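You operate a simulated robot arm through the tools that you are given. There is no shell and no other tool.

You run a simulated robot arm. Do the job below in one go: nothing can be reset, and whatever is moved stays where it is left.

## Task
Ready the low stand for a flight: trim gauge zeroed, mode selector on NAV.
Fine: free the lock screw, turn till the display reads 0 marks off, then tighten the screw again. Where these are worked on the way, their far stop is far enough and under half their travel is too little: lock screw.

The check looks at the end state, three seconds after you hand in, the way a careful person would. Anything else that was tipped, shoved, dropped, spilled or broken makes it a failure.

## Robot
A 6-joint arm with a two-finger gripper, fixed in place. Base frame: the origin is at the foot of the arm, x ahead of it, y to its left, z up; the work surface is at about z = 45. Readings come in cm, degrees, newtons and seconds.
With the tool pointing down near the work surface it reaches from about 10 to 68 cm from the base axis. Its first joint turns from -166.0 to 166.0 degrees. Payload 3.18 kg.
The TCP is the grasp point between the finger pads, 3 cm short of the fingertips. In the tool frame z runs along the fingers and y along their closing line. Largest opening 14.4 cm; the body of the gripper starts 10.3 cm behind the TCP.
Orientation is told as [roll, pitch, yaw] about the base's x, y, z axes, in that order, counted from this pose: with the fingers straight down and closing along the base's y, the tool's x points along the base's -x, its y along +y and its z along -z.

## Interface
- The arm moves only by the tool servo_tool. Its argument "deltas" is a list of rows, each an object of numbers (a shift or turn left out is 0, a gripper value left out holds the last): "rx", "ry", "rz": the turn, a rotation vector about the base's x, y, z in units of 120 degrees (1.0 is 120 degrees); "x", "y", "z": the shift along the base's x, y, z in units of 250 mm (1.0 is 250 mm); "fingers": the gripper command, from -1 (fully open) to 1 (shut), values between in proportion. In form: [{"rx": .., "ry": .., "rz": .., "x": .., "y": .., "z": .., "fingers": ..}, ...]. A call has 1 to 20 rows; each row is the pose to reach, as a shift and turn from the pose commanded when the call began. A call with a number of a shift or a turn outside -1 to 1 is refused whole. A row lasts 0.2 s, in which the tool goes at most 5 cm and 8.6 degrees; a call with a longer step from one row to the next is refused whole, and so is a gripper value outside its range. A pose out of reach is approached as far as the arm can. The call stops where the force on the tool passes 40 N (or 10 N more than at its start, if that is more) or the arm is blocked; 0.2 s more then pass. The fingers move at their own pace and stop on an object; they squeeze with about 37 N. The grip force told is the motor's: it shows also when the fingers shut on nothing. Time passes only in rows, and 0.2 s behind the last, so rows that repeat a pose let the fingers close. It gives the time, the measured TCP pose, the force on the tool (base axes), the opening and the grip force at its end, in the units of the frame above (readings bear some noise), with the torque about the TCP (base axes, N m) and any sound that the robot's microphone picked up.
- Cameras (640 x 400 px; columns grow to the right, rows downward): "scene" is fixed at [5.11, -48.82, 110.51]; the picture's right is [0.81, -0.59, 0.00], its down [-0.33, -0.45, -0.83] and it looks along [0.49, 0.67, -0.55] (base axes); focal length 327 px, centre (320, 200). "wrist" rides on the gripper at [7.6, 1.6, -14.3] in the tool frame; the picture's right is [-0.21, 0.98, 0.00], its down [-0.84, -0.18, -0.51] and it looks along [-0.50, -0.11, 0.86] (tool axes); focal length 218 px, centre (320, 200). There is no depth. A picture from a camera that has moved, and an enlarged one, comes with that camera's place and axes in the base frame and with its lens. The place of the scene camera against the robot may be out by one fixed shift of up to 1.8 cm in any direction.
- snapshot(camera): a new picture of that camera. The clock stands still meanwhile.
- close_up(camera, box): a new picture of the part [left, top, right, bottom] of that camera's present view, enlarged. The clock stands still meanwhile.
- close_job(): hands the job in; it is judged then, once.

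Nothing tells you positions but the pictures and the camera data. Unless the task says otherwise, let go and move clear before handing in.

The tools are called after "Call:" as name(argument=value, ...) on one line, values as JSON. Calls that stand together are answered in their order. servo_tool: Moves the arm, as the interface text tells. Its arguments: {"type":"object","properties":{"deltas":{"type":"array"}},"required":["deltas"]} The other tools are called the same way: snapshot (camera) takes a picture; close_up (camera, box) takes an enlarged picture of a part of a camera's view; close_job () hands the job in.

At the start:

```text
clock: 0.0
eef_pos: [48.88, -4.7, 82.15]
tool_rot: [0.0, -0.1, 0.0]
force: [-0.8, 0.2, -0.2]
ft_torque: [0.02, -0.02, 0.0]
gripper_width: 14.41
grasp_force: 0.0
```

scene: 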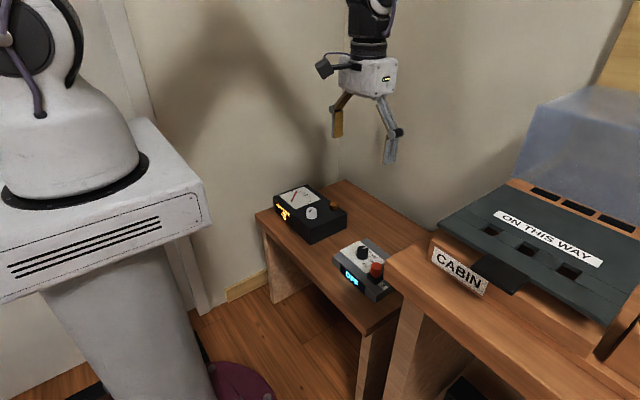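
wrist: 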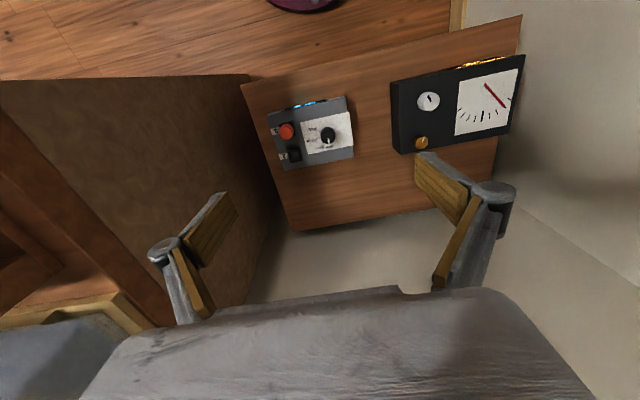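

I see a low wooden stand with two devices: a dark box with a gauge, a white knob and an amber knob, and a grey box with a selector knob and two buttons. I'll take close-ups first to work out what each part is.

Call:
close_up(camera="wrist", box=[370, 40, 540, 170])

Call:
close_up(camera="wrist", box=[250, 80, 370, 180])

Call:
close_up(camera="scene", box=[250, 170, 370, 250])

Call:
close_up(camera="scene", box=[320, 225, 410, 310])

```text
3.08 times, centred on (455, 105) of wrist
camera zoom: at [41.09, -3.15, 96.48], right [0.21, 0.98, 0.0], down [0.84, -0.18, 0.51], along [0.5, -0.11, -0.86], focal length 672 px, centre (-95, 492)
```

zoom: 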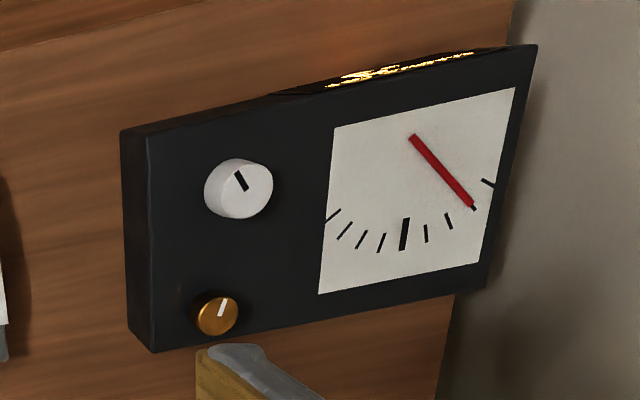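

```text
4.00 times, centred on (310, 130) of wrist
camera zoom: at [41.09, -3.15, 96.48], right [0.21, 0.98, 0.0], down [0.84, -0.18, 0.51], along [0.5, -0.11, -0.86], focal length 873 px, centre (360, 480)
```

zoom: 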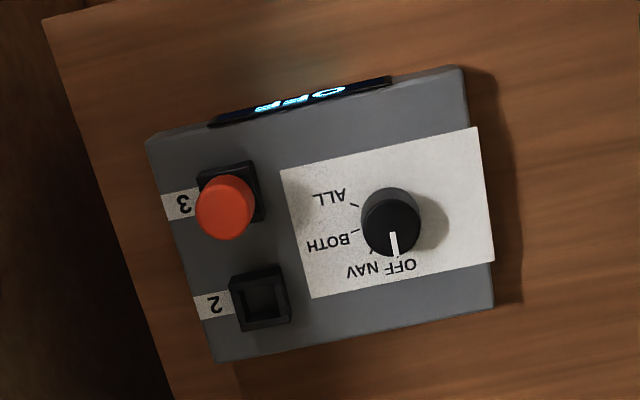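

```text
5.00 times, centred on (310, 210) of scene
camera zoom: at [5.11, -48.82, 110.51], right [0.81, -0.59, 0.0], down [-0.33, -0.45, -0.83], along [0.49, 0.67, -0.55], focal length 1635 px, centre (370, 150)
```

zoom: 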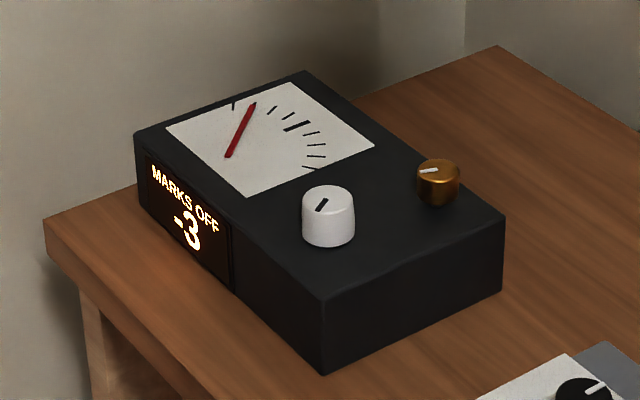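

```text
4.71 times, centred on (365, 268) of scene
camera zoom: at [5.11, -48.82, 110.51], right [0.81, -0.59, 0.0], down [-0.33, -0.45, -0.83], along [0.49, 0.67, -0.55], focal length 1538 px, centre (108, -118)
```

zoom: 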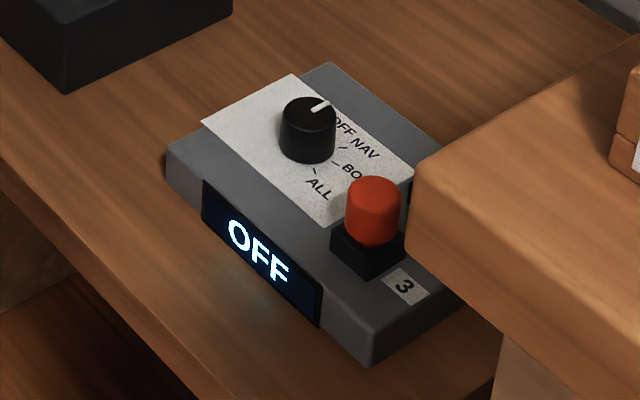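

The lit displays read "MARKS OFF -3" on the gauge and "OFF" on the selector. The amber knob is probably the lock screw, and the white knob the trim adjuster. I'll move the wrist camera lower and to the left to triangulate the gauge.

Call:
servo_tool(deltas=[{"x": -0.023, "y": 0.1, "z": -0.08, "fingers": -1}, {"x": -0.046, "y": 0.2, "z": -0.16}, {"x": -0.07, "y": 0.3, "z": -0.24}, {"x": -0.093, "y": 0.4, "z": -0.32}, {"x": -0.116, "y": 0.508, "z": -0.4}])

Call:
snapshot(camera="wrist")

Call:
snapshot(camera="scene")

```text
clock: 1.2
eef_pos: [45.68, 8.2, 71.95]
tool_rot: [-0.1, 0.0, 0.0]
force: [-0.2, -0.4, 0.3]
ft_torque: [-0.02, -0.02, -0.01]
gripper_width: 14.4
grasp_force: 0.0
```

```text
taken
camera wrist: at [38.07, 9.78, 86.39], right [0.21, 0.98, 0.0], down [0.84, -0.18, 0.51], along [0.5, -0.11, -0.86], focal length 218 px, centre (320, 200)
```

wrist: 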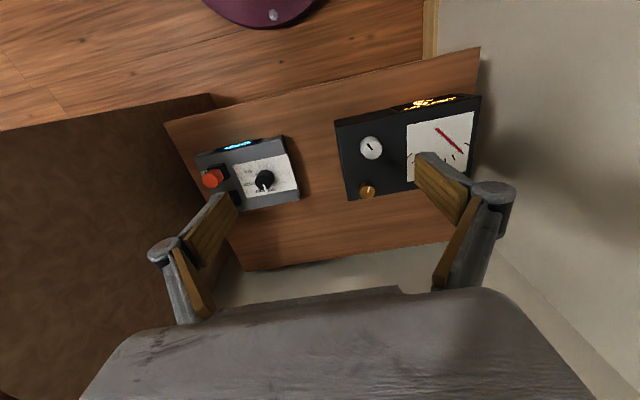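

```text
taken
```

scene: 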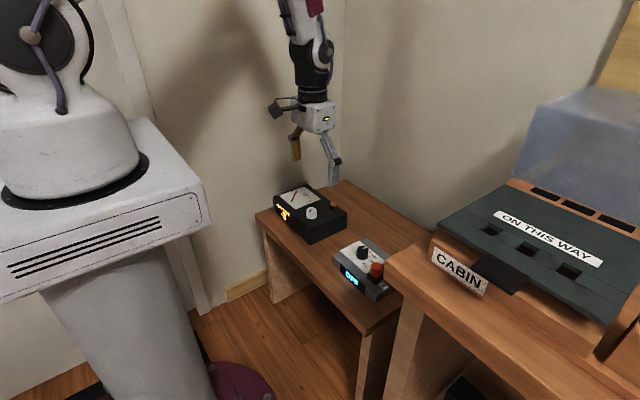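

From here both devices are in view, with the gauge to the right between the fingers. I'll zoom in on the knobs to get accurate pixel positions.

Call:
close_up(camera="wrist", box=[325, 85, 485, 205])

Call:
close_up(camera="wrist", box=[180, 125, 310, 220])

```text
3.33 times, centred on (405, 145) of wrist
camera zoom: at [38.07, 9.78, 86.39], right [0.21, 0.98, 0.0], down [0.84, -0.18, 0.51], along [0.5, -0.11, -0.86], focal length 728 px, centre (37, 383)
```

zoom: 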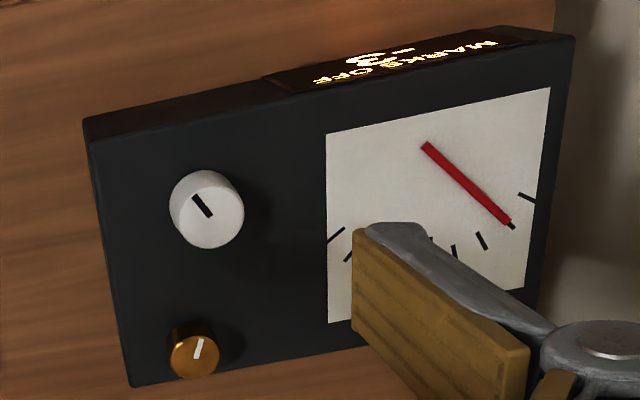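

```text
4.21 times, centred on (245, 172) of wrist
camera zoom: at [38.07, 9.78, 86.39], right [0.21, 0.98, 0.0], down [0.84, -0.18, 0.51], along [0.5, -0.11, -0.86], focal length 919 px, centre (636, 316)
```

zoom: 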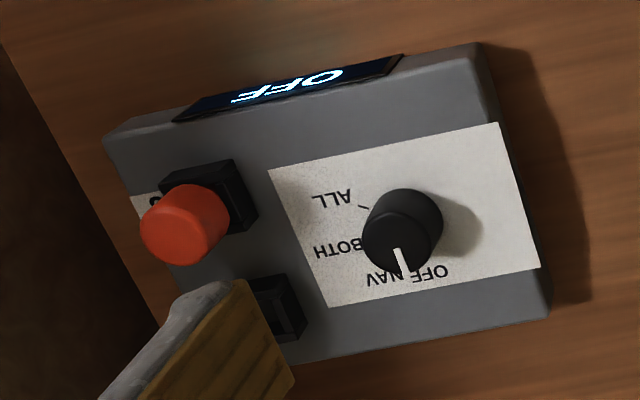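

I've triangulated these positions, in cm:
- **Amber screw top:** about (57.1, 14.0, 53.7)
- **White knob top:** about (50.0, 15.4, 53.7)
- **Gauge box top:** z ≈ 51.4
- **Selector knob top:** about (53.2, -4.1, 50.1)

Next I'll hover over the amber screw with the fingers partly closed and look again.

Call:
servo_tool(deltas=[{"x": 0.1, "y": 0.05, "z": -0.07, "fingers": 0.167}, {"x": 0.2, "y": 0.1, "z": -0.14}, {"x": 0.3, "y": 0.15, "z": -0.21}, {"x": 0.4, "y": 0.2, "z": -0.28}, {"x": 0.456, "y": 0.232, "z": -0.36}, {"x": 0.456, "y": 0.232, "z": -0.36}])

Call:
snapshot(camera="wrist")

Call:
snapshot(camera="scene")

```text
clock: 2.6
eef_pos: [57.32, 13.92, 63.09]
tool_rot: [0.0, 0.0, 0.0]
force: [0.3, -0.5, 0.2]
ft_torque: [-0.01, 0.01, -0.02]
gripper_width: 6.01
grasp_force: 0.1
```

```text
taken
camera wrist: at [49.62, 15.45, 77.48], right [0.21, 0.98, 0.0], down [0.84, -0.18, 0.51], along [0.5, -0.11, -0.86], focal length 218 px, centre (320, 200)
```

wrist: 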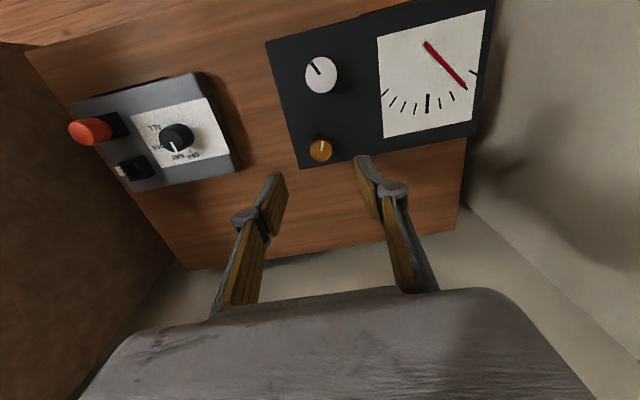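

```text
taken
```

scene: 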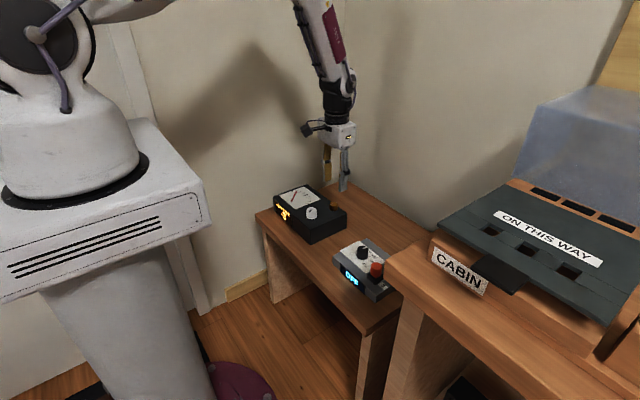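

The gripper is hovering just above and beyond the screw. A close-up will let me refine the screw's position relative to the fingertips.

Call:
close_up(camera="wrist", box=[260, 40, 420, 140])

Call:
close_up(camera="wrist", box=[260, 120, 420, 220])

Call:
close_up(camera="wrist", box=[60, 70, 250, 190])

```text
4.00 times, centred on (340, 90) of wrist
camera zoom: at [49.62, 15.45, 77.48], right [0.21, 0.98, 0.0], down [0.84, -0.18, 0.51], along [0.5, -0.11, -0.86], focal length 873 px, centre (240, 640)
```

zoom: 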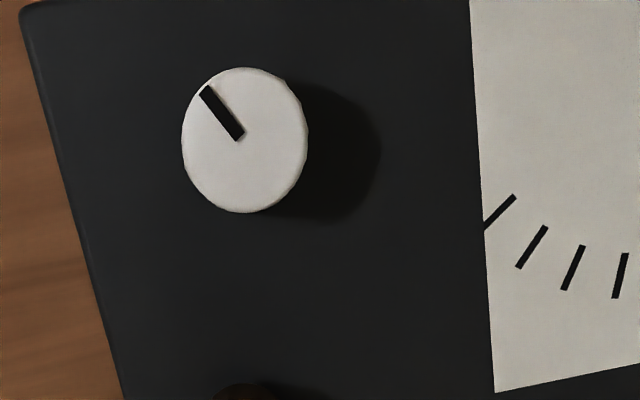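

```text
4.00 times, centred on (340, 170) of wrist
camera zoom: at [49.62, 15.45, 77.48], right [0.21, 0.98, 0.0], down [0.84, -0.18, 0.51], along [0.5, -0.11, -0.86], focal length 873 px, centre (240, 320)
```

zoom: 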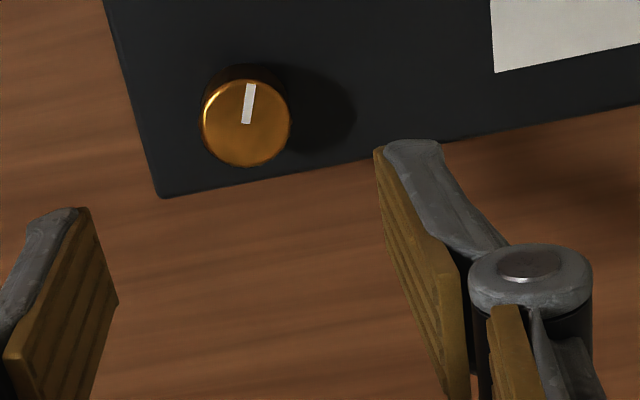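

```text
3.33 times, centred on (155, 130) of wrist
camera zoom: at [49.62, 15.45, 77.48], right [0.21, 0.98, 0.0], down [0.84, -0.18, 0.51], along [0.5, -0.11, -0.86], focal length 728 px, centre (870, 433)
```

zoom: 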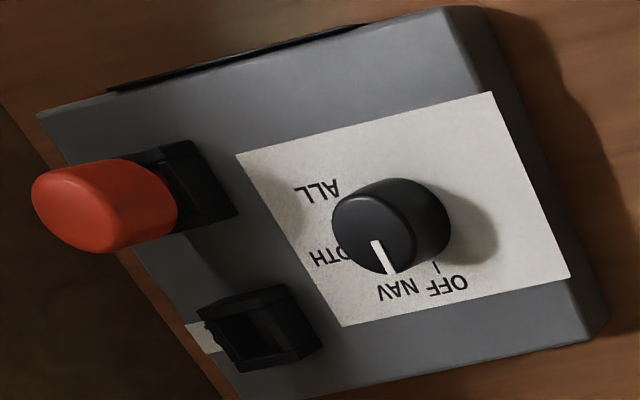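

The screw top is centred near (57.15, 14.0) and is about 2.45 cm across, so the gripper is almost aligned. I'll shift 0.15 cm in +y and lower to just above it, then check again.

Call:
servo_tool(deltas=[{"x": -0.001, "y": 0.006, "z": -0.1, "fingers": 0.25}, {"x": -0.001, "y": 0.006, "z": -0.2}, {"x": -0.001, "y": 0.006, "z": -0.22}, {"x": -0.001, "y": 0.006, "z": -0.22}])

Call:
snapshot(camera="wrist")

Call:
close_up(camera="scene", box=[260, 130, 400, 250])

```text
clock: 3.6
eef_pos: [57.32, 13.74, 57.51]
tool_rot: [0.0, 0.0, 0.0]
force: [-0.6, 0.5, -0.1]
ft_torque: [-0.01, 0.02, 0.03]
gripper_width: 5.41
grasp_force: 0.0
```

```text
taken
camera wrist: at [49.54, 15.46, 71.91], right [0.21, 0.98, 0.0], down [0.84, -0.18, 0.51], along [0.5, -0.11, -0.86], focal length 218 px, centre (320, 200)
```

wrist: 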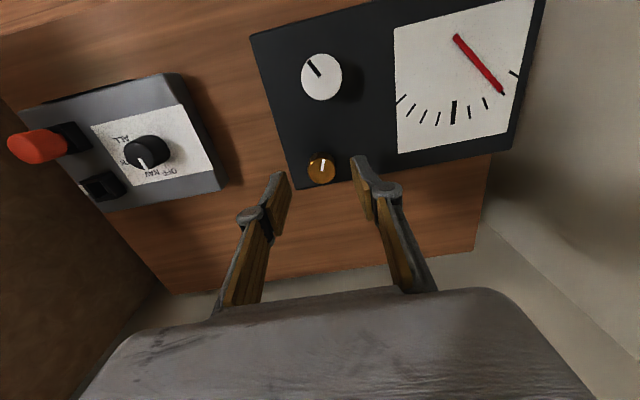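

```text
3.33 times, centred on (330, 190) of scene
camera zoom: at [5.11, -48.82, 110.51], right [0.81, -0.59, 0.0], down [-0.33, -0.45, -0.83], along [0.49, 0.67, -0.55], focal length 1090 px, centre (287, 233)
```

zoom: 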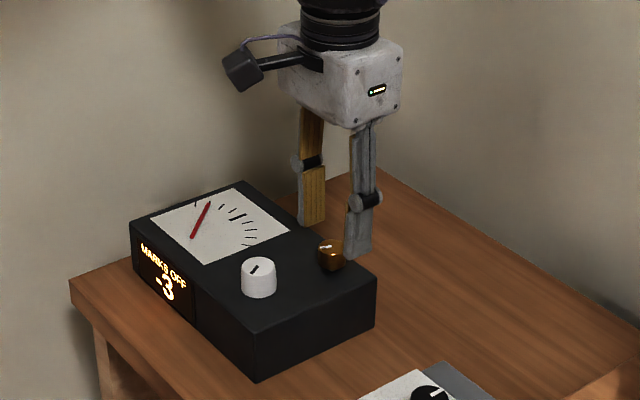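

I'm just above the screw now. I'll zoom in to measure the screw against the finger pads.

Call:
close_up(camera="wrist", box=[260, 140, 388, 220])

```text
5.00 times, centred on (324, 180) of wrist
camera zoom: at [49.54, 15.46, 71.91], right [0.21, 0.98, 0.0], down [0.84, -0.18, 0.51], along [0.5, -0.11, -0.86], focal length 1091 px, centre (300, 300)
```

zoom: 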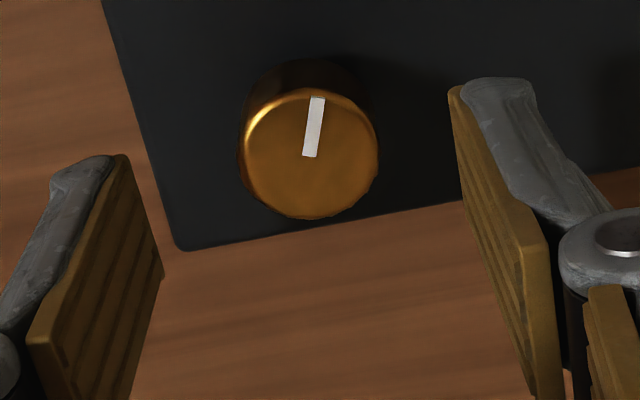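

The pads straddle the screw, but the screw sits about 0.18 cm to +y of the finger mid-plane. I'll correct that and lower so the tips overlap the knob while staying off the box top.

Call:
servo_tool(deltas=[{"x": 0.002, "y": 0.008, "z": 0}, {"x": 0.002, "y": 0.008, "z": -0.04}, {"x": 0.002, "y": 0.008, "z": -0.088}, {"x": 0.002, "y": 0.008, "z": -0.088}, {"x": 0.002, "y": 0.008, "z": -0.088}])

Call:
close_up(camera="wrist", box=[260, 140, 388, 220])

Call:
close_up(camera="scene", box=[290, 160, 380, 230])

```text
clock: 4.8
eef_pos: [57.33, 13.87, 55.3]
tool_rot: [0.0, 0.0, 0.0]
force: [-0.5, -0.5, 1.1]
ft_torque: [0.04, 0.0, -0.02]
gripper_width: 5.4
grasp_force: 0.1
```

```text
5.00 times, centred on (324, 180) of wrist
camera zoom: at [49.68, 15.55, 69.65], right [0.21, 0.98, 0.0], down [0.84, -0.18, 0.51], along [0.5, -0.11, -0.86], focal length 1091 px, centre (300, 300)
```

zoom: 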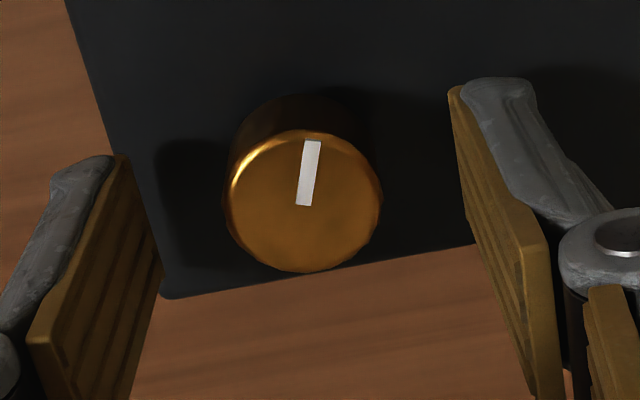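

```text
5.71 times, centred on (335, 195) of scene
camera zoom: at [5.11, -48.82, 110.51], right [0.81, -0.59, 0.0], down [-0.33, -0.45, -0.83], along [0.49, 0.67, -0.55], focal length 1868 px, centre (234, 229)
```

zoom: 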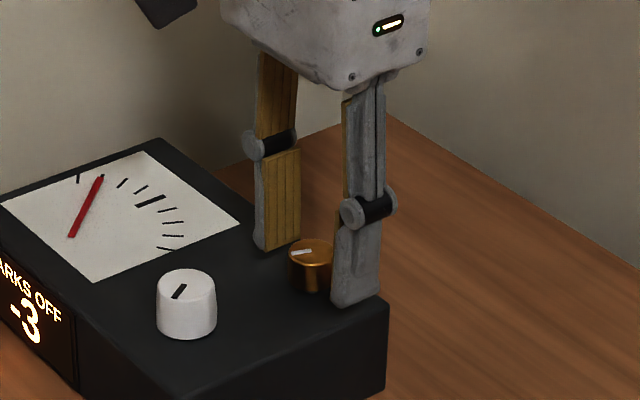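

The fingertips sit on either side of the screw, clear of the box top. I'll nudge slightly and close to grip.

Call:
servo_tool(deltas=[{"x": -0.003, "y": 0.004}, {"x": -0.003, "y": 0.004}, {"x": -0.003, "y": 0.004, "fingers": 0.6}, {"x": -0.003, "y": 0.004, "fingers": 0.7}, {"x": -0.003, "y": 0.004, "fingers": 1}, {"x": -0.003, "y": 0.004, "fingers": 1}, {"x": -0.003, "y": 0.004, "fingers": 1}])

Call:
close_up(camera="wrist", box=[260, 140, 388, 220])

Call:
close_up(camera="scene", box=[260, 160, 380, 250])

```text
clock: 6.4
eef_pos: [57.31, 13.98, 55.28]
tool_rot: [0.0, 0.0, 0.0]
force: [4.3, -22.7, -1.9]
ft_torque: [-0.65, -0.12, 0.02]
gripper_width: 2.54
grasp_force: 45.2
```

```text
5.00 times, centred on (324, 180) of wrist
camera zoom: at [49.59, 15.64, 69.7], right [0.21, 0.98, 0.0], down [0.84, -0.18, 0.51], along [0.5, -0.11, -0.86], focal length 1091 px, centre (300, 300)
```

zoom: 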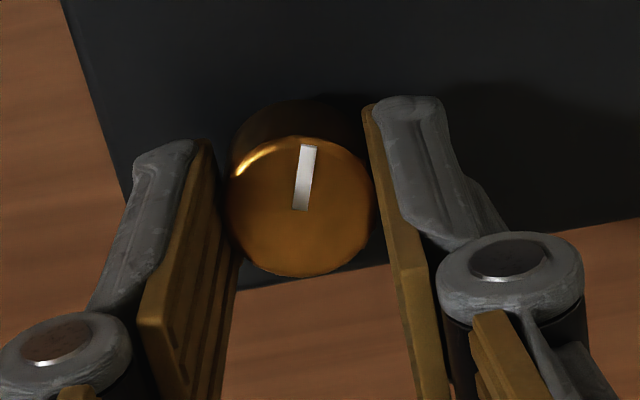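

```text
4.44 times, centred on (320, 205) of scene
camera zoom: at [5.11, -48.82, 110.51], right [0.81, -0.59, 0.0], down [-0.33, -0.45, -0.83], along [0.49, 0.67, -0.55], focal length 1453 px, centre (320, 178)
```

zoom: 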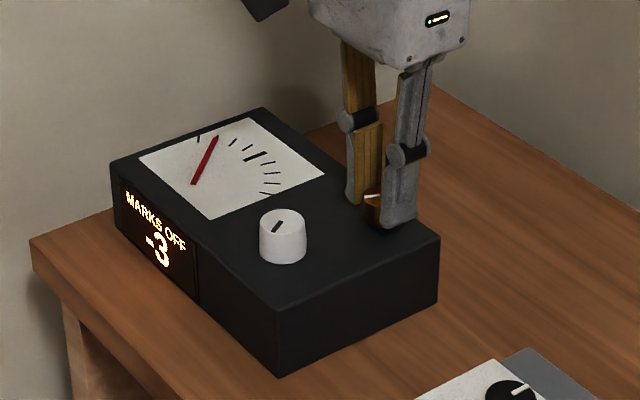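

The grip is on at an opening of 2.54 cm, but there's a 22 N side load in y, so the gripper is slightly off-centre. I'll relax that with a small -y shift before turning.

Call:
servo_tool(deltas=[{"y": -0.002}, {"y": -0.002}, {"y": -0.002}])

```text
clock: 7.2
eef_pos: [57.19, 13.89, 55.33]
tool_rot: [-0.1, -0.1, 0.0]
force: [4.5, -31.2, -5.5]
ft_torque: [-0.91, -0.4, 0.01]
gripper_width: 2.59
grasp_force: 45.3
```

Moving -y raised the load, so the correction goes the other way. I'll step toward +y.

Call:
servo_tool(deltas=[{"y": 0.003}, {"y": 0.006}, {"y": 0.006}])

```text
clock: 7.8
eef_pos: [57.28, 14.03, 55.4]
tool_rot: [-0.2, 0.0, -0.2]
force: [-0.9, -4.1, 0.7]
ft_torque: [-0.09, -0.05, -0.02]
gripper_width: 2.54
grasp_force: 44.9
stopped in row 3: the force on the tool passed its limit at 43 N (the readings are from after the stop); the commanded pose is now the measured one
```

The side load is now about 4 N, so the grip is settled. I'll try a small counter-clockwise turn to see if the screw loosens.

Call:
servo_tool(deltas=[{"rz": 0.03}, {"rz": 0.06}, {"rz": 0.09}, {"rz": 0.12}, {"rz": 0.12}])

Call:
close_up(camera="wrist", box=[260, 140, 388, 220])

Call:
close_up(camera="scene", box=[260, 160, 380, 250])

```text
clock: 9.0
eef_pos: [57.26, 14.03, 55.36]
tool_rot: [-0.1, 0.0, 14.3]
force: [9.0, -3.3, -18.7]
ft_torque: [0.0, -0.42, 0.01]
gripper_width: 2.56
grasp_force: 44.7
```

```text
5.00 times, centred on (324, 180) of wrist
camera zoom: at [49.4, 13.71, 69.7], right [-0.04, 1.0, 0.0], down [0.86, 0.03, 0.51], along [0.51, 0.02, -0.86], focal length 1091 px, centre (300, 300)
```

zoom: 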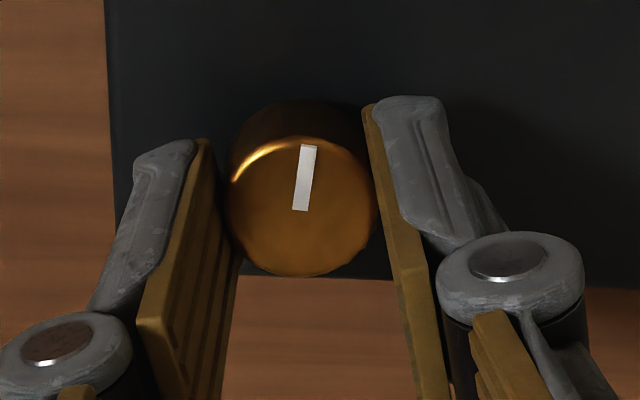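

```text
4.44 times, centred on (320, 205) of scene
camera zoom: at [5.11, -48.82, 110.51], right [0.81, -0.59, 0.0], down [-0.33, -0.45, -0.83], along [0.49, 0.67, -0.55], focal length 1453 px, centre (320, 178)
```

zoom: 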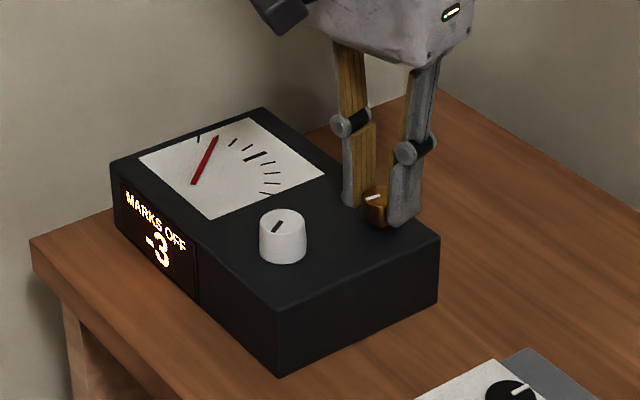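

The screw turns freely with the gripper; its line stays fixed in the wrist view while the box appears to rotate. Some z-load has built up, so I'll hold briefly to see whether it drifts before going on.

Call:
servo_tool(deltas=[{"z": 0}, {"z": 0}, {"z": 0}])

Call:
servo_tool(deltas=[{"z": -0.002}, {"z": -0.002}])

```text
clock: 9.8
eef_pos: [57.17, 13.81, 55.34]
tool_rot: [0.0, 0.0, 14.4]
force: [12.1, -0.8, -23.4]
ft_torque: [0.07, -0.64, -0.03]
gripper_width: 2.54
grasp_force: 45.0
```

```text
clock: 10.4
eef_pos: [57.22, 13.95, 55.39]
tool_rot: [-0.1, 0.0, 14.3]
force: [14.4, -6.8, -8.6]
ft_torque: [-0.45, 0.49, 0.03]
gripper_width: 2.55
grasp_force: 45.0
```

Lowering z cut the load, so the force reading is the force on the tool. I'll keep turning counter-clockwise with small centring corrections.

Call:
servo_tool(deltas=[{"x": 0.002, "y": -0.001, "z": -0.001, "rz": 0.04}, {"x": 0.002, "y": -0.001, "z": -0.001, "rz": 0.08}, {"x": 0.002, "y": -0.001, "z": -0.001, "rz": 0.12}, {"x": 0.002, "y": -0.001, "z": -0.001, "rz": 0.16}, {"x": 0.002, "y": -0.001, "z": -0.001, "rz": 0.2}, {"x": 0.002, "y": -0.001, "z": -0.001, "rz": 0.24}])

```text
clock: 11.8
eef_pos: [57.13, 13.96, 55.31]
tool_rot: [0.0, 0.1, 43.0]
force: [-3.3, -3.9, 11.9]
ft_torque: [0.35, -0.34, -0.03]
gripper_width: 2.52
grasp_force: 44.3
```

I'm at 43° with low loads and no stop yet, so I'll continue counter-clockwise.

Call:
servo_tool(deltas=[{"z": 0.001, "rz": 0.05}, {"z": 0.001, "rz": 0.1}, {"z": 0.001, "rz": 0.15}, {"z": 0.001, "rz": 0.2}, {"z": 0.001, "rz": 0.25}, {"z": 0.001, "rz": 0.3}, {"z": 0.001, "rz": 0.35}])

Call:
close_up(camera="wrist", box=[260, 140, 388, 220])

Call:
close_up(camera="scene", box=[260, 160, 380, 250])

```text
clock: 13.4
eef_pos: [57.12, 14.07, 55.33]
tool_rot: [0.0, 0.0, 85.2]
force: [-15.2, 0.5, 32.4]
ft_torque: [-0.01, 0.49, 0.01]
gripper_width: 2.53
grasp_force: 45.0
```

```text
5.00 times, centred on (324, 180) of wrist
camera zoom: at [54.91, 6.56, 69.63], right [-0.96, 0.29, 0.0], down [0.25, 0.82, 0.51], along [0.15, 0.49, -0.86], focal length 1091 px, centre (300, 300)
```

zoom: 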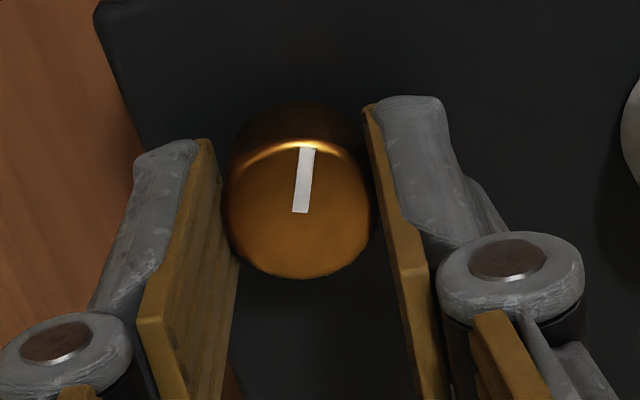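

```text
4.44 times, centred on (320, 205) of scene
camera zoom: at [5.11, -48.82, 110.51], right [0.81, -0.59, 0.0], down [-0.33, -0.45, -0.83], along [0.49, 0.67, -0.55], focal length 1453 px, centre (320, 178)
```

zoom: 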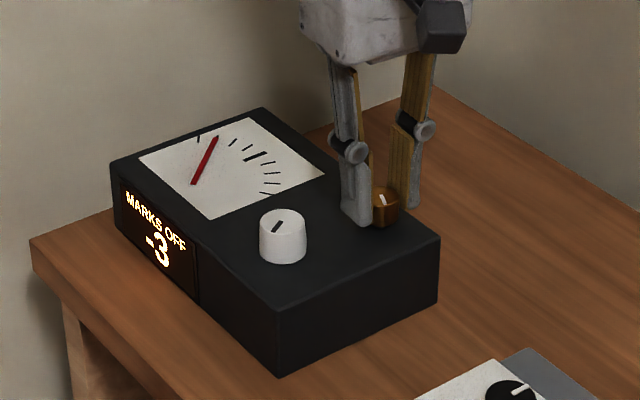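

The screw has turned about 85° and still follows the gripper. I'll relieve the z and x load, then carry on.

Call:
servo_tool(deltas=[{"x": -0.001, "z": 0.003}, {"x": -0.002, "z": 0.004}, {"x": -0.002, "z": 0.004, "rz": 0.04}, {"x": -0.002, "z": 0.004, "rz": 0.08}, {"x": -0.002, "z": 0.004, "rz": 0.12}])

```text
clock: 14.6
eef_pos: [57.14, 14.0, 55.21]
tool_rot: [0.0, 0.0, 99.5]
force: [2.5, 6.5, -22.4]
ft_torque: [0.57, -0.1, 0.02]
gripper_width: 2.56
grasp_force: 44.9
```

I'm at 99.5° with still no stop. I'll trim z a little and continue.

Call:
servo_tool(deltas=[{"y": 0.001, "z": -0.002, "rz": 0.04}, {"y": 0.001, "z": -0.002, "rz": 0.08}, {"y": 0.001, "z": -0.002, "rz": 0.12}, {"y": 0.001, "z": -0.002, "rz": 0.16}, {"y": 0.001, "z": -0.002, "rz": 0.2}])

Call:
close_up(camera="wrist", box=[260, 140, 388, 220])

```text
clock: 15.8
eef_pos: [57.22, 14.05, 55.28]
tool_rot: [0.0, 0.0, 123.4]
force: [0.4, 17.8, -22.6]
ft_torque: [0.45, -0.06, -0.02]
gripper_width: 2.5
grasp_force: 45.1
```

```text
5.00 times, centred on (324, 180) of wrist
camera zoom: at [60.04, 6.7, 69.7], right [-0.93, -0.37, 0.0], down [-0.32, 0.8, 0.51], along [-0.19, 0.47, -0.86], focal length 1091 px, centre (300, 300)
```

zoom: 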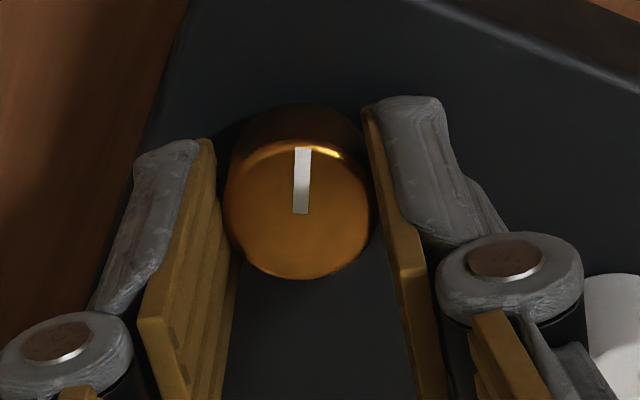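

The screw's line has slipped about 7° relative to the fingers, which may mean it reached its stop. I'll ease the y and z load and turn a little more to find out.

Call:
servo_tool(deltas=[{"y": 0.001, "z": -0.002}, {"y": 0.002, "z": -0.003}, {"y": 0.002, "z": -0.003, "rz": 0.04}, {"y": 0.002, "z": -0.003, "rz": 0.08}])

Call:
close_up(camera="wrist", box=[260, 140, 388, 220])

Call:
close_up(camera="scene", box=[260, 160, 380, 250])

```text
clock: 16.8
eef_pos: [57.25, 14.1, 55.47]
tool_rot: [0.1, 0.0, 133.2]
force: [-13.3, -6.6, 15.4]
ft_torque: [-0.25, 0.4, -0.02]
gripper_width: 2.48
grasp_force: 45.0
```

```text
5.00 times, centred on (324, 180) of wrist
camera zoom: at [61.24, 7.29, 69.7], right [-0.86, -0.52, 0.0], down [-0.44, 0.74, 0.51], along [-0.26, 0.43, -0.86], focal length 1091 px, centre (300, 300)
```

zoom: 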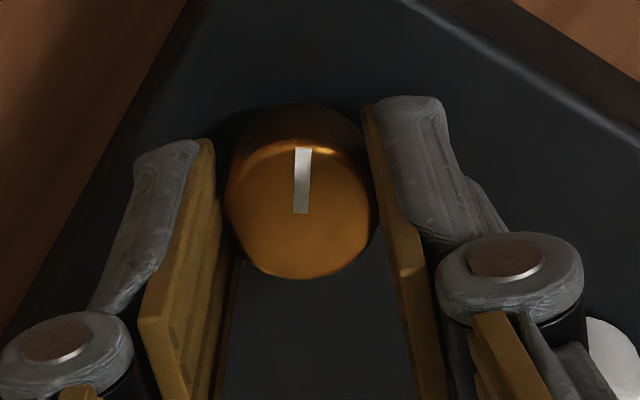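

```text
4.44 times, centred on (320, 205) of scene
camera zoom: at [5.11, -48.82, 110.51], right [0.81, -0.59, 0.0], down [-0.33, -0.45, -0.83], along [0.49, 0.67, -0.55], focal length 1453 px, centre (320, 178)
```

zoom: 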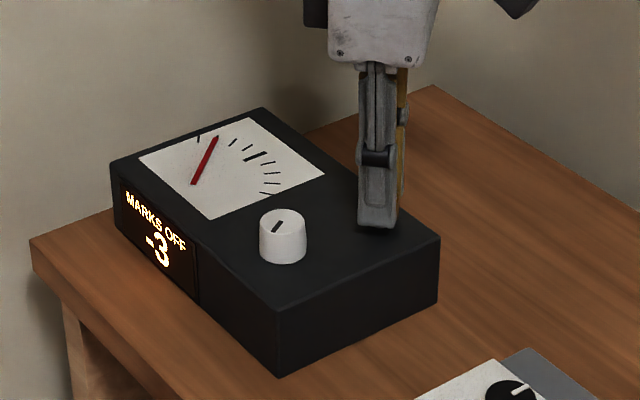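

The screw turned with the gripper again, so there's no stop yet at around 125°. I'll continue.

Call:
servo_tool(deltas=[{"x": -0.001, "y": 0, "z": 0.001, "rz": 0.05}, {"x": -0.001, "y": 0, "z": 0.001, "rz": 0.1}, {"x": -0.001, "y": 0, "z": 0.001, "rz": 0.15}, {"x": -0.001, "y": 0, "z": 0.001, "rz": 0.2}])

Call:
close_up(camera="wrist", box=[260, 140, 388, 220])

```text
clock: 17.8
eef_pos: [57.24, 14.05, 55.28]
tool_rot: [0.1, 0.0, 157.2]
force: [-15.4, -19.4, 26.4]
ft_torque: [-0.46, 0.65, 0.02]
gripper_width: 2.51
grasp_force: 45.4
```

```text
5.00 times, centred on (324, 180) of wrist
camera zoom: at [63.62, 9.51, 69.69], right [-0.57, -0.82, 0.0], down [-0.71, 0.49, 0.51], along [-0.42, 0.29, -0.86], focal length 1091 px, centre (300, 300)
```

zoom: 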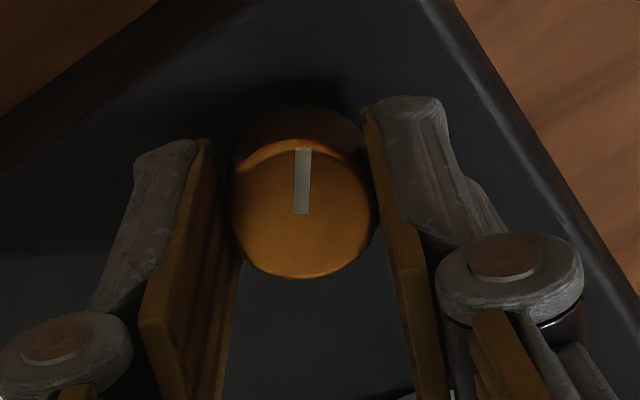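

It's still turning with the gripper, now at 157°. I'll relieve the loads and continue.

Call:
servo_tool(deltas=[{"x": -0.002, "y": -0.002, "z": 0.002}, {"x": -0.002, "y": -0.002, "z": 0.003}, {"x": -0.002, "y": -0.002, "z": 0.003, "rz": 0.03}, {"x": -0.002, "y": -0.002, "z": 0.003, "rz": 0.06}, {"x": -0.002, "y": -0.002, "z": 0.003, "rz": 0.1}])

Call:
close_up(camera="wrist", box=[260, 140, 388, 220])

```text
clock: 19.0
eef_pos: [57.17, 13.9, 55.25]
tool_rot: [-0.1, 0.1, 169.1]
force: [6.6, -9.6, -15.9]
ft_torque: [-0.18, -0.12, -0.04]
gripper_width: 2.51
grasp_force: 44.6
```

```text
5.00 times, centred on (324, 180) of wrist
camera zoom: at [64.35, 10.92, 69.7], right [-0.39, -0.92, 0.0], down [-0.8, 0.33, 0.51], along [-0.47, 0.2, -0.86], focal length 1091 px, centre (300, 300)
```

zoom: 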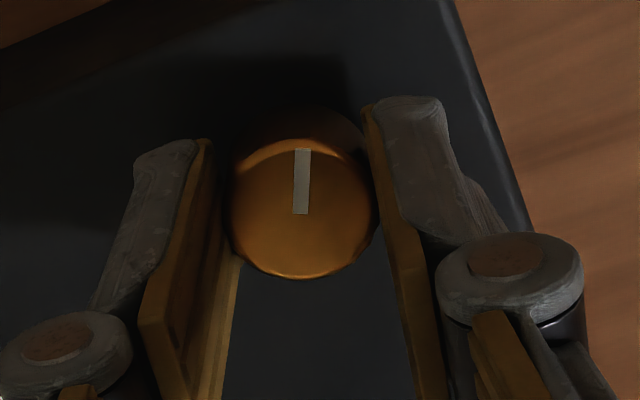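

I'm at 169° and it's still free. I'll continue and watch for the stop or the wrist's own limit.

Call:
servo_tool(deltas=[{"y": -0.001, "z": -0.001, "rz": 0.04}, {"y": -0.001, "z": -0.001, "rz": 0.08}, {"y": -0.001, "z": -0.001, "rz": 0.12}, {"y": -0.001, "z": -0.001, "rz": 0.16}, {"y": -0.001, "z": -0.001, "rz": 0.2}])

Call:
close_up(camera="wrist", box=[260, 140, 388, 220])

Call:
close_up(camera="scene", box=[260, 160, 380, 250])

```text
clock: 20.2
eef_pos: [57.04, 14.02, 55.38]
tool_rot: [1.1, 0.3, -170.3]
force: [2.5, -3.9, -5.0]
ft_torque: [0.07, -0.26, -0.03]
gripper_width: 2.5
grasp_force: 44.9
out of reach, approached as far as the arm can: row 5
stopped in row 5: the force on the tool passed its limit at 52 N (the readings are from after the stop); the commanded pose is now the measured one
```

```text
5.00 times, centred on (324, 180) of wrist
camera zoom: at [64.81, 13.96, 69.79], right [-0.04, -1.0, 0.02], down [-0.87, 0.04, 0.5], along [-0.5, 0.01, -0.87], focal length 1091 px, centre (300, 300)
```

zoom: 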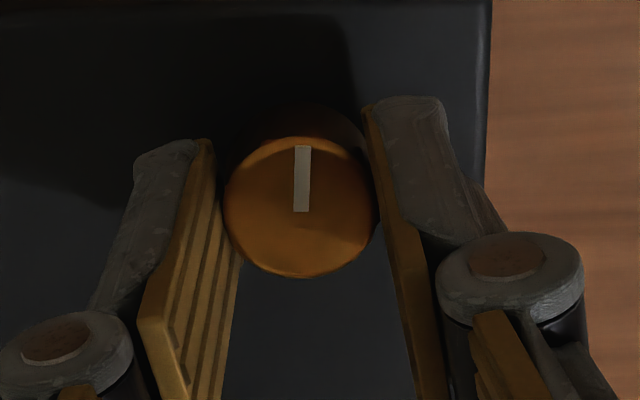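

```text
4.44 times, centred on (320, 205) of scene
camera zoom: at [5.11, -48.82, 110.51], right [0.81, -0.59, 0.0], down [-0.33, -0.45, -0.83], along [0.49, 0.67, -0.55], focal length 1453 px, centre (320, 178)
```

zoom: 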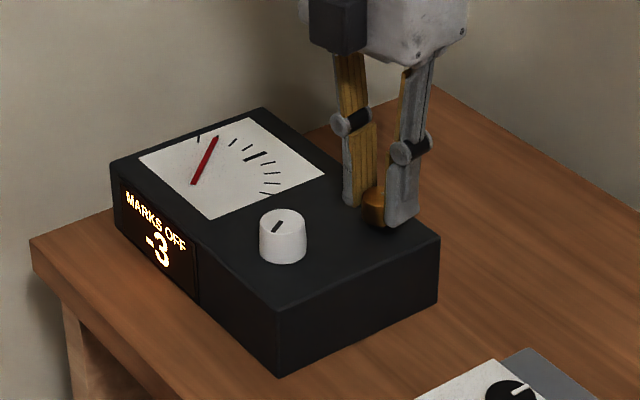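

The wrist has hit its own limit near 190° and the screw has turned about 180° without finding its stop. I'll open, lift clear and unwind the wrist before regripping.

Call:
servo_tool(deltas=[{"fingers": 0.25}, {"fingers": 0.25}, {"fingers": 0.25, "z": 0.02}, {"fingers": 0.25, "z": 0.08}, {"z": 0.14, "rx": 0.0086, "ry": 0.004, "rz": -0.03}, {"z": 0.14, "rx": 0.0086, "ry": 0.004, "rz": -0.083}])

Call:
close_up(camera="wrist", box=[220, 100, 420, 220])

Call:
close_up(camera="scene", box=[260, 160, 380, 250])

```text
clock: 21.6
eef_pos: [57.13, 13.98, 58.76]
tool_rot: [0.0, 0.0, 179.7]
force: [-0.5, -0.6, -0.4]
ft_torque: [-0.01, 0.0, -0.04]
gripper_width: 5.39
grasp_force: 0.0
```

```text
3.20 times, centred on (320, 160) of wrist
camera zoom: at [64.75, 12.41, 73.23], right [-0.21, -0.98, 0.0], down [-0.84, 0.18, 0.51], along [-0.5, 0.11, -0.86], focal length 698 px, centre (320, 328)
```

zoom: 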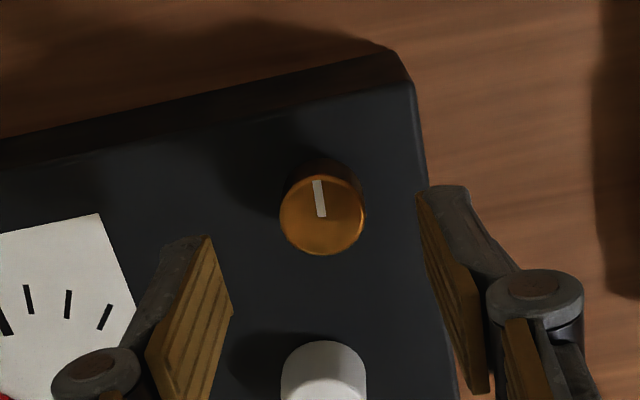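

```text
4.44 times, centred on (320, 205) of scene
camera zoom: at [5.11, -48.82, 110.51], right [0.81, -0.59, 0.0], down [-0.33, -0.45, -0.83], along [0.49, 0.67, -0.55], focal length 1453 px, centre (320, 178)
```

zoom: 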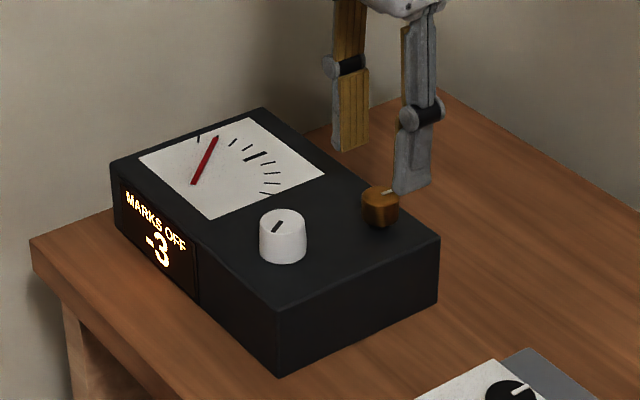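

The box hasn't shifted and the screw is centred at (57.2, 13.97). I'll unwind the wrist to about -90° at this height.

Call:
servo_tool(deltas=[{"rz": -0.07}, {"rz": -0.14}, {"rz": -0.21}, {"rz": -0.28}, {"rz": -0.35}, {"rz": -0.42}, {"rz": -0.49}, {"rz": -0.56}, {"rz": -0.63}, {"rz": -0.7}, {"rz": -0.75}])

Call:
servo_tool(deltas=[{"rz": -0.07}, {"rz": -0.14}, {"rz": -0.21}, {"rz": -0.28}, {"rz": -0.35}, {"rz": -0.42}, {"rz": -0.49}, {"rz": -0.56}, {"rz": -0.63}, {"rz": -0.7}, {"rz": -0.75}])

Call:
servo_tool(deltas=[{"rz": -0.07}, {"rz": -0.14}, {"rz": -0.21}, {"rz": -0.28}, {"rz": -0.35}, {"rz": -0.42}, {"rz": -0.49}, {"rz": -0.56}, {"rz": -0.63}, {"rz": -0.7}, {"rz": -0.75}])

Call:
close_up(camera="wrist", box=[220, 100, 420, 220])

```text
clock: 24.0
eef_pos: [57.06, 13.93, 58.86]
tool_rot: [0.0, -0.1, 89.6]
force: [0.5, -0.2, 0.3]
ft_torque: [0.0, -0.01, -0.07]
gripper_width: 5.39
grasp_force: 0.0
```

```text
clock: 26.4
eef_pos: [57.17, 14.06, 58.96]
tool_rot: [0.0, 0.0, -0.4]
force: [0.5, 0.2, 0.2]
ft_torque: [0.01, 0.01, 0.03]
gripper_width: 5.43
grasp_force: 0.1
```

```text
clock: 28.8
eef_pos: [57.15, 13.97, 58.87]
tool_rot: [-0.1, 0.0, -90.4]
force: [0.4, -0.2, -0.7]
ft_torque: [-0.04, 0.01, 0.01]
gripper_width: 5.41
grasp_force: 0.1
```

```text
3.20 times, centred on (320, 160) of wrist
camera zoom: at [58.82, 21.68, 73.25], right [0.98, -0.22, 0.0], down [-0.19, -0.84, 0.51], along [-0.11, -0.5, -0.86], focal length 698 px, centre (320, 328)
```

zoom: 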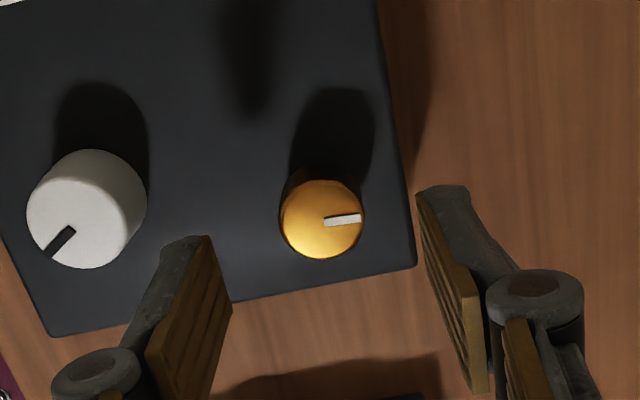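

I'm unwound to -90° and the screw is centred between the open fingers, with its line now pointing toward +x. I'll descend and grip again.

Call:
servo_tool(deltas=[{"x": 0.002, "z": -0.07, "fingers": 0.25}, {"x": 0.002, "z": -0.143}, {"x": 0.002, "z": -0.143}, {"x": 0.002, "z": -0.143, "fingers": 0.6}, {"x": 0.002, "z": -0.143, "fingers": 0.65}, {"x": 0.002, "z": -0.143, "fingers": 1}, {"x": 0.002, "z": -0.143, "fingers": 1}])

Call:
close_up(camera="wrist", box=[260, 140, 388, 220])

```text
clock: 30.4
eef_pos: [57.23, 14.14, 55.36]
tool_rot: [0.0, 0.0, -90.3]
force: [1.3, -0.3, -2.8]
ft_torque: [0.03, -0.04, -0.03]
gripper_width: 2.53
grasp_force: 45.0
```

```text
5.00 times, centred on (324, 180) of wrist
camera zoom: at [58.84, 21.69, 69.71], right [0.98, -0.21, 0.0], down [-0.18, -0.84, 0.51], along [-0.11, -0.5, -0.86], focal length 1091 px, centre (300, 300)
```

zoom: 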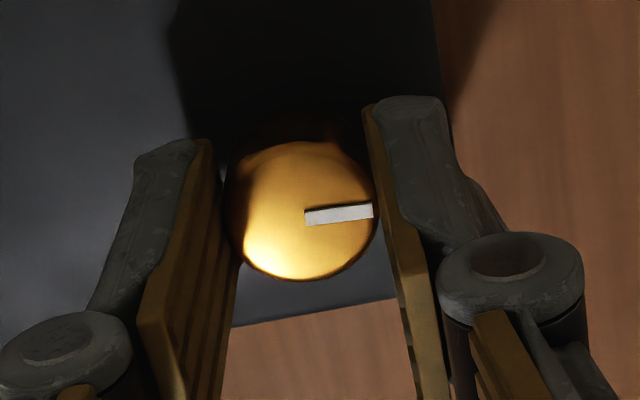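

Good grip with almost no side load. I'll continue counter-clockwise in moderate chunks and watch the line for slip at the stop.

Call:
servo_tool(deltas=[{"rz": 0.05}, {"rz": 0.1}, {"rz": 0.15}, {"rz": 0.2}, {"rz": 0.25}, {"rz": 0.3}, {"rz": 0.35}])

Call:
close_up(camera="wrist", box=[260, 140, 388, 220])

```text
clock: 32.0
eef_pos: [57.22, 13.96, 55.18]
tool_rot: [0.1, -0.1, -48.1]
force: [-2.2, -0.6, 0.7]
ft_torque: [0.02, 0.12, -0.33]
gripper_width: 2.55
grasp_force: 45.2
```

```text
5.00 times, centred on (324, 180) of wrist
camera zoom: at [53.25, 20.8, 69.6], right [0.87, 0.5, 0.0], down [0.43, -0.75, 0.51], along [0.25, -0.44, -0.86], focal length 1091 px, centre (300, 300)
```

zoom: 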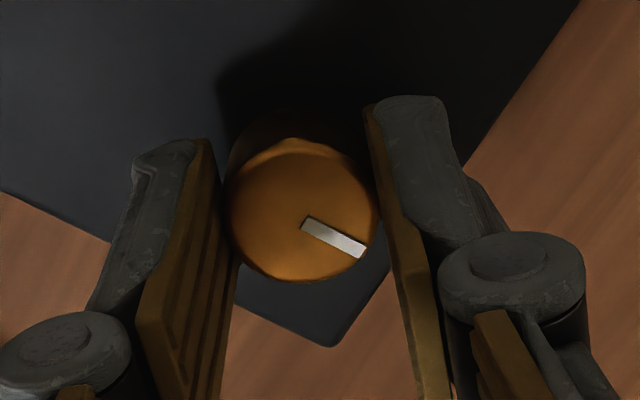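

Torque of -0.33 N·m, and the screw has slipped in the fingers, so it's at its far stop and the lock is free. I'll release, lift, and move over the white trim knob with the wrist back at yaw 0.

Call:
servo_tool(deltas=[{"fingers": 0.2}, {"fingers": 0.2}, {"z": 0.03}, {"z": 0.09}, {"z": 0.16}, {"z": 0.16, "x": -0.05, "y": 0.01, "rz": 0.067}, {"z": 0.16, "x": -0.1, "y": 0.02, "rz": 0.134}, {"z": 0.16, "x": -0.15, "y": 0.03, "rz": 0.2}, {"z": 0.16, "x": -0.2, "y": 0.04, "rz": 0.267}, {"z": 0.16, "x": -0.25, "y": 0.05, "rz": 0.334}, {"z": 0.16, "x": -0.289, "y": 0.059, "rz": 0.401}, {"z": 0.16, "x": -0.289, "y": 0.059, "rz": 0.401}])

Call:
snapshot(camera="wrist")

Call:
close_up(camera="scene", box=[260, 160, 380, 250])

```text
clock: 34.6
eef_pos: [50.1, 15.65, 59.29]
tool_rot: [0.0, 0.1, -0.1]
force: [0.3, 0.4, -0.2]
ft_torque: [0.02, 0.02, -0.01]
gripper_width: 5.76
grasp_force: 0.0
```

```text
taken
camera wrist: at [42.36, 17.2, 73.65], right [0.21, 0.98, 0.0], down [0.84, -0.18, 0.51], along [0.5, -0.11, -0.86], focal length 218 px, centre (320, 200)
```

wrist: 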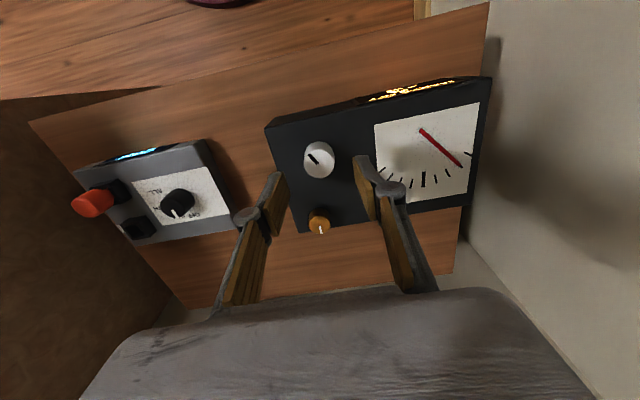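

```text
4.44 times, centred on (320, 205) of scene
camera zoom: at [5.11, -48.82, 110.51], right [0.81, -0.59, 0.0], down [-0.33, -0.45, -0.83], along [0.49, 0.67, -0.55], focal length 1453 px, centre (320, 178)
```

zoom: 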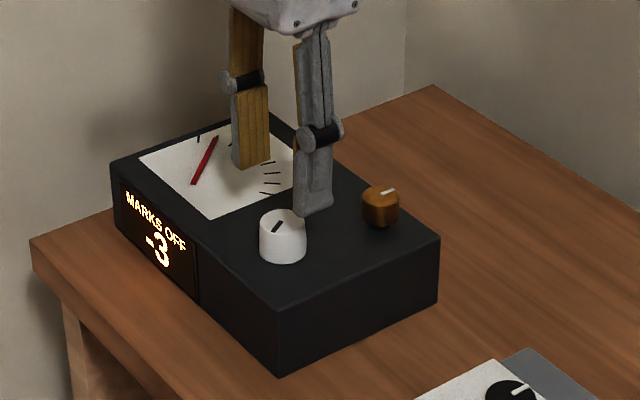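

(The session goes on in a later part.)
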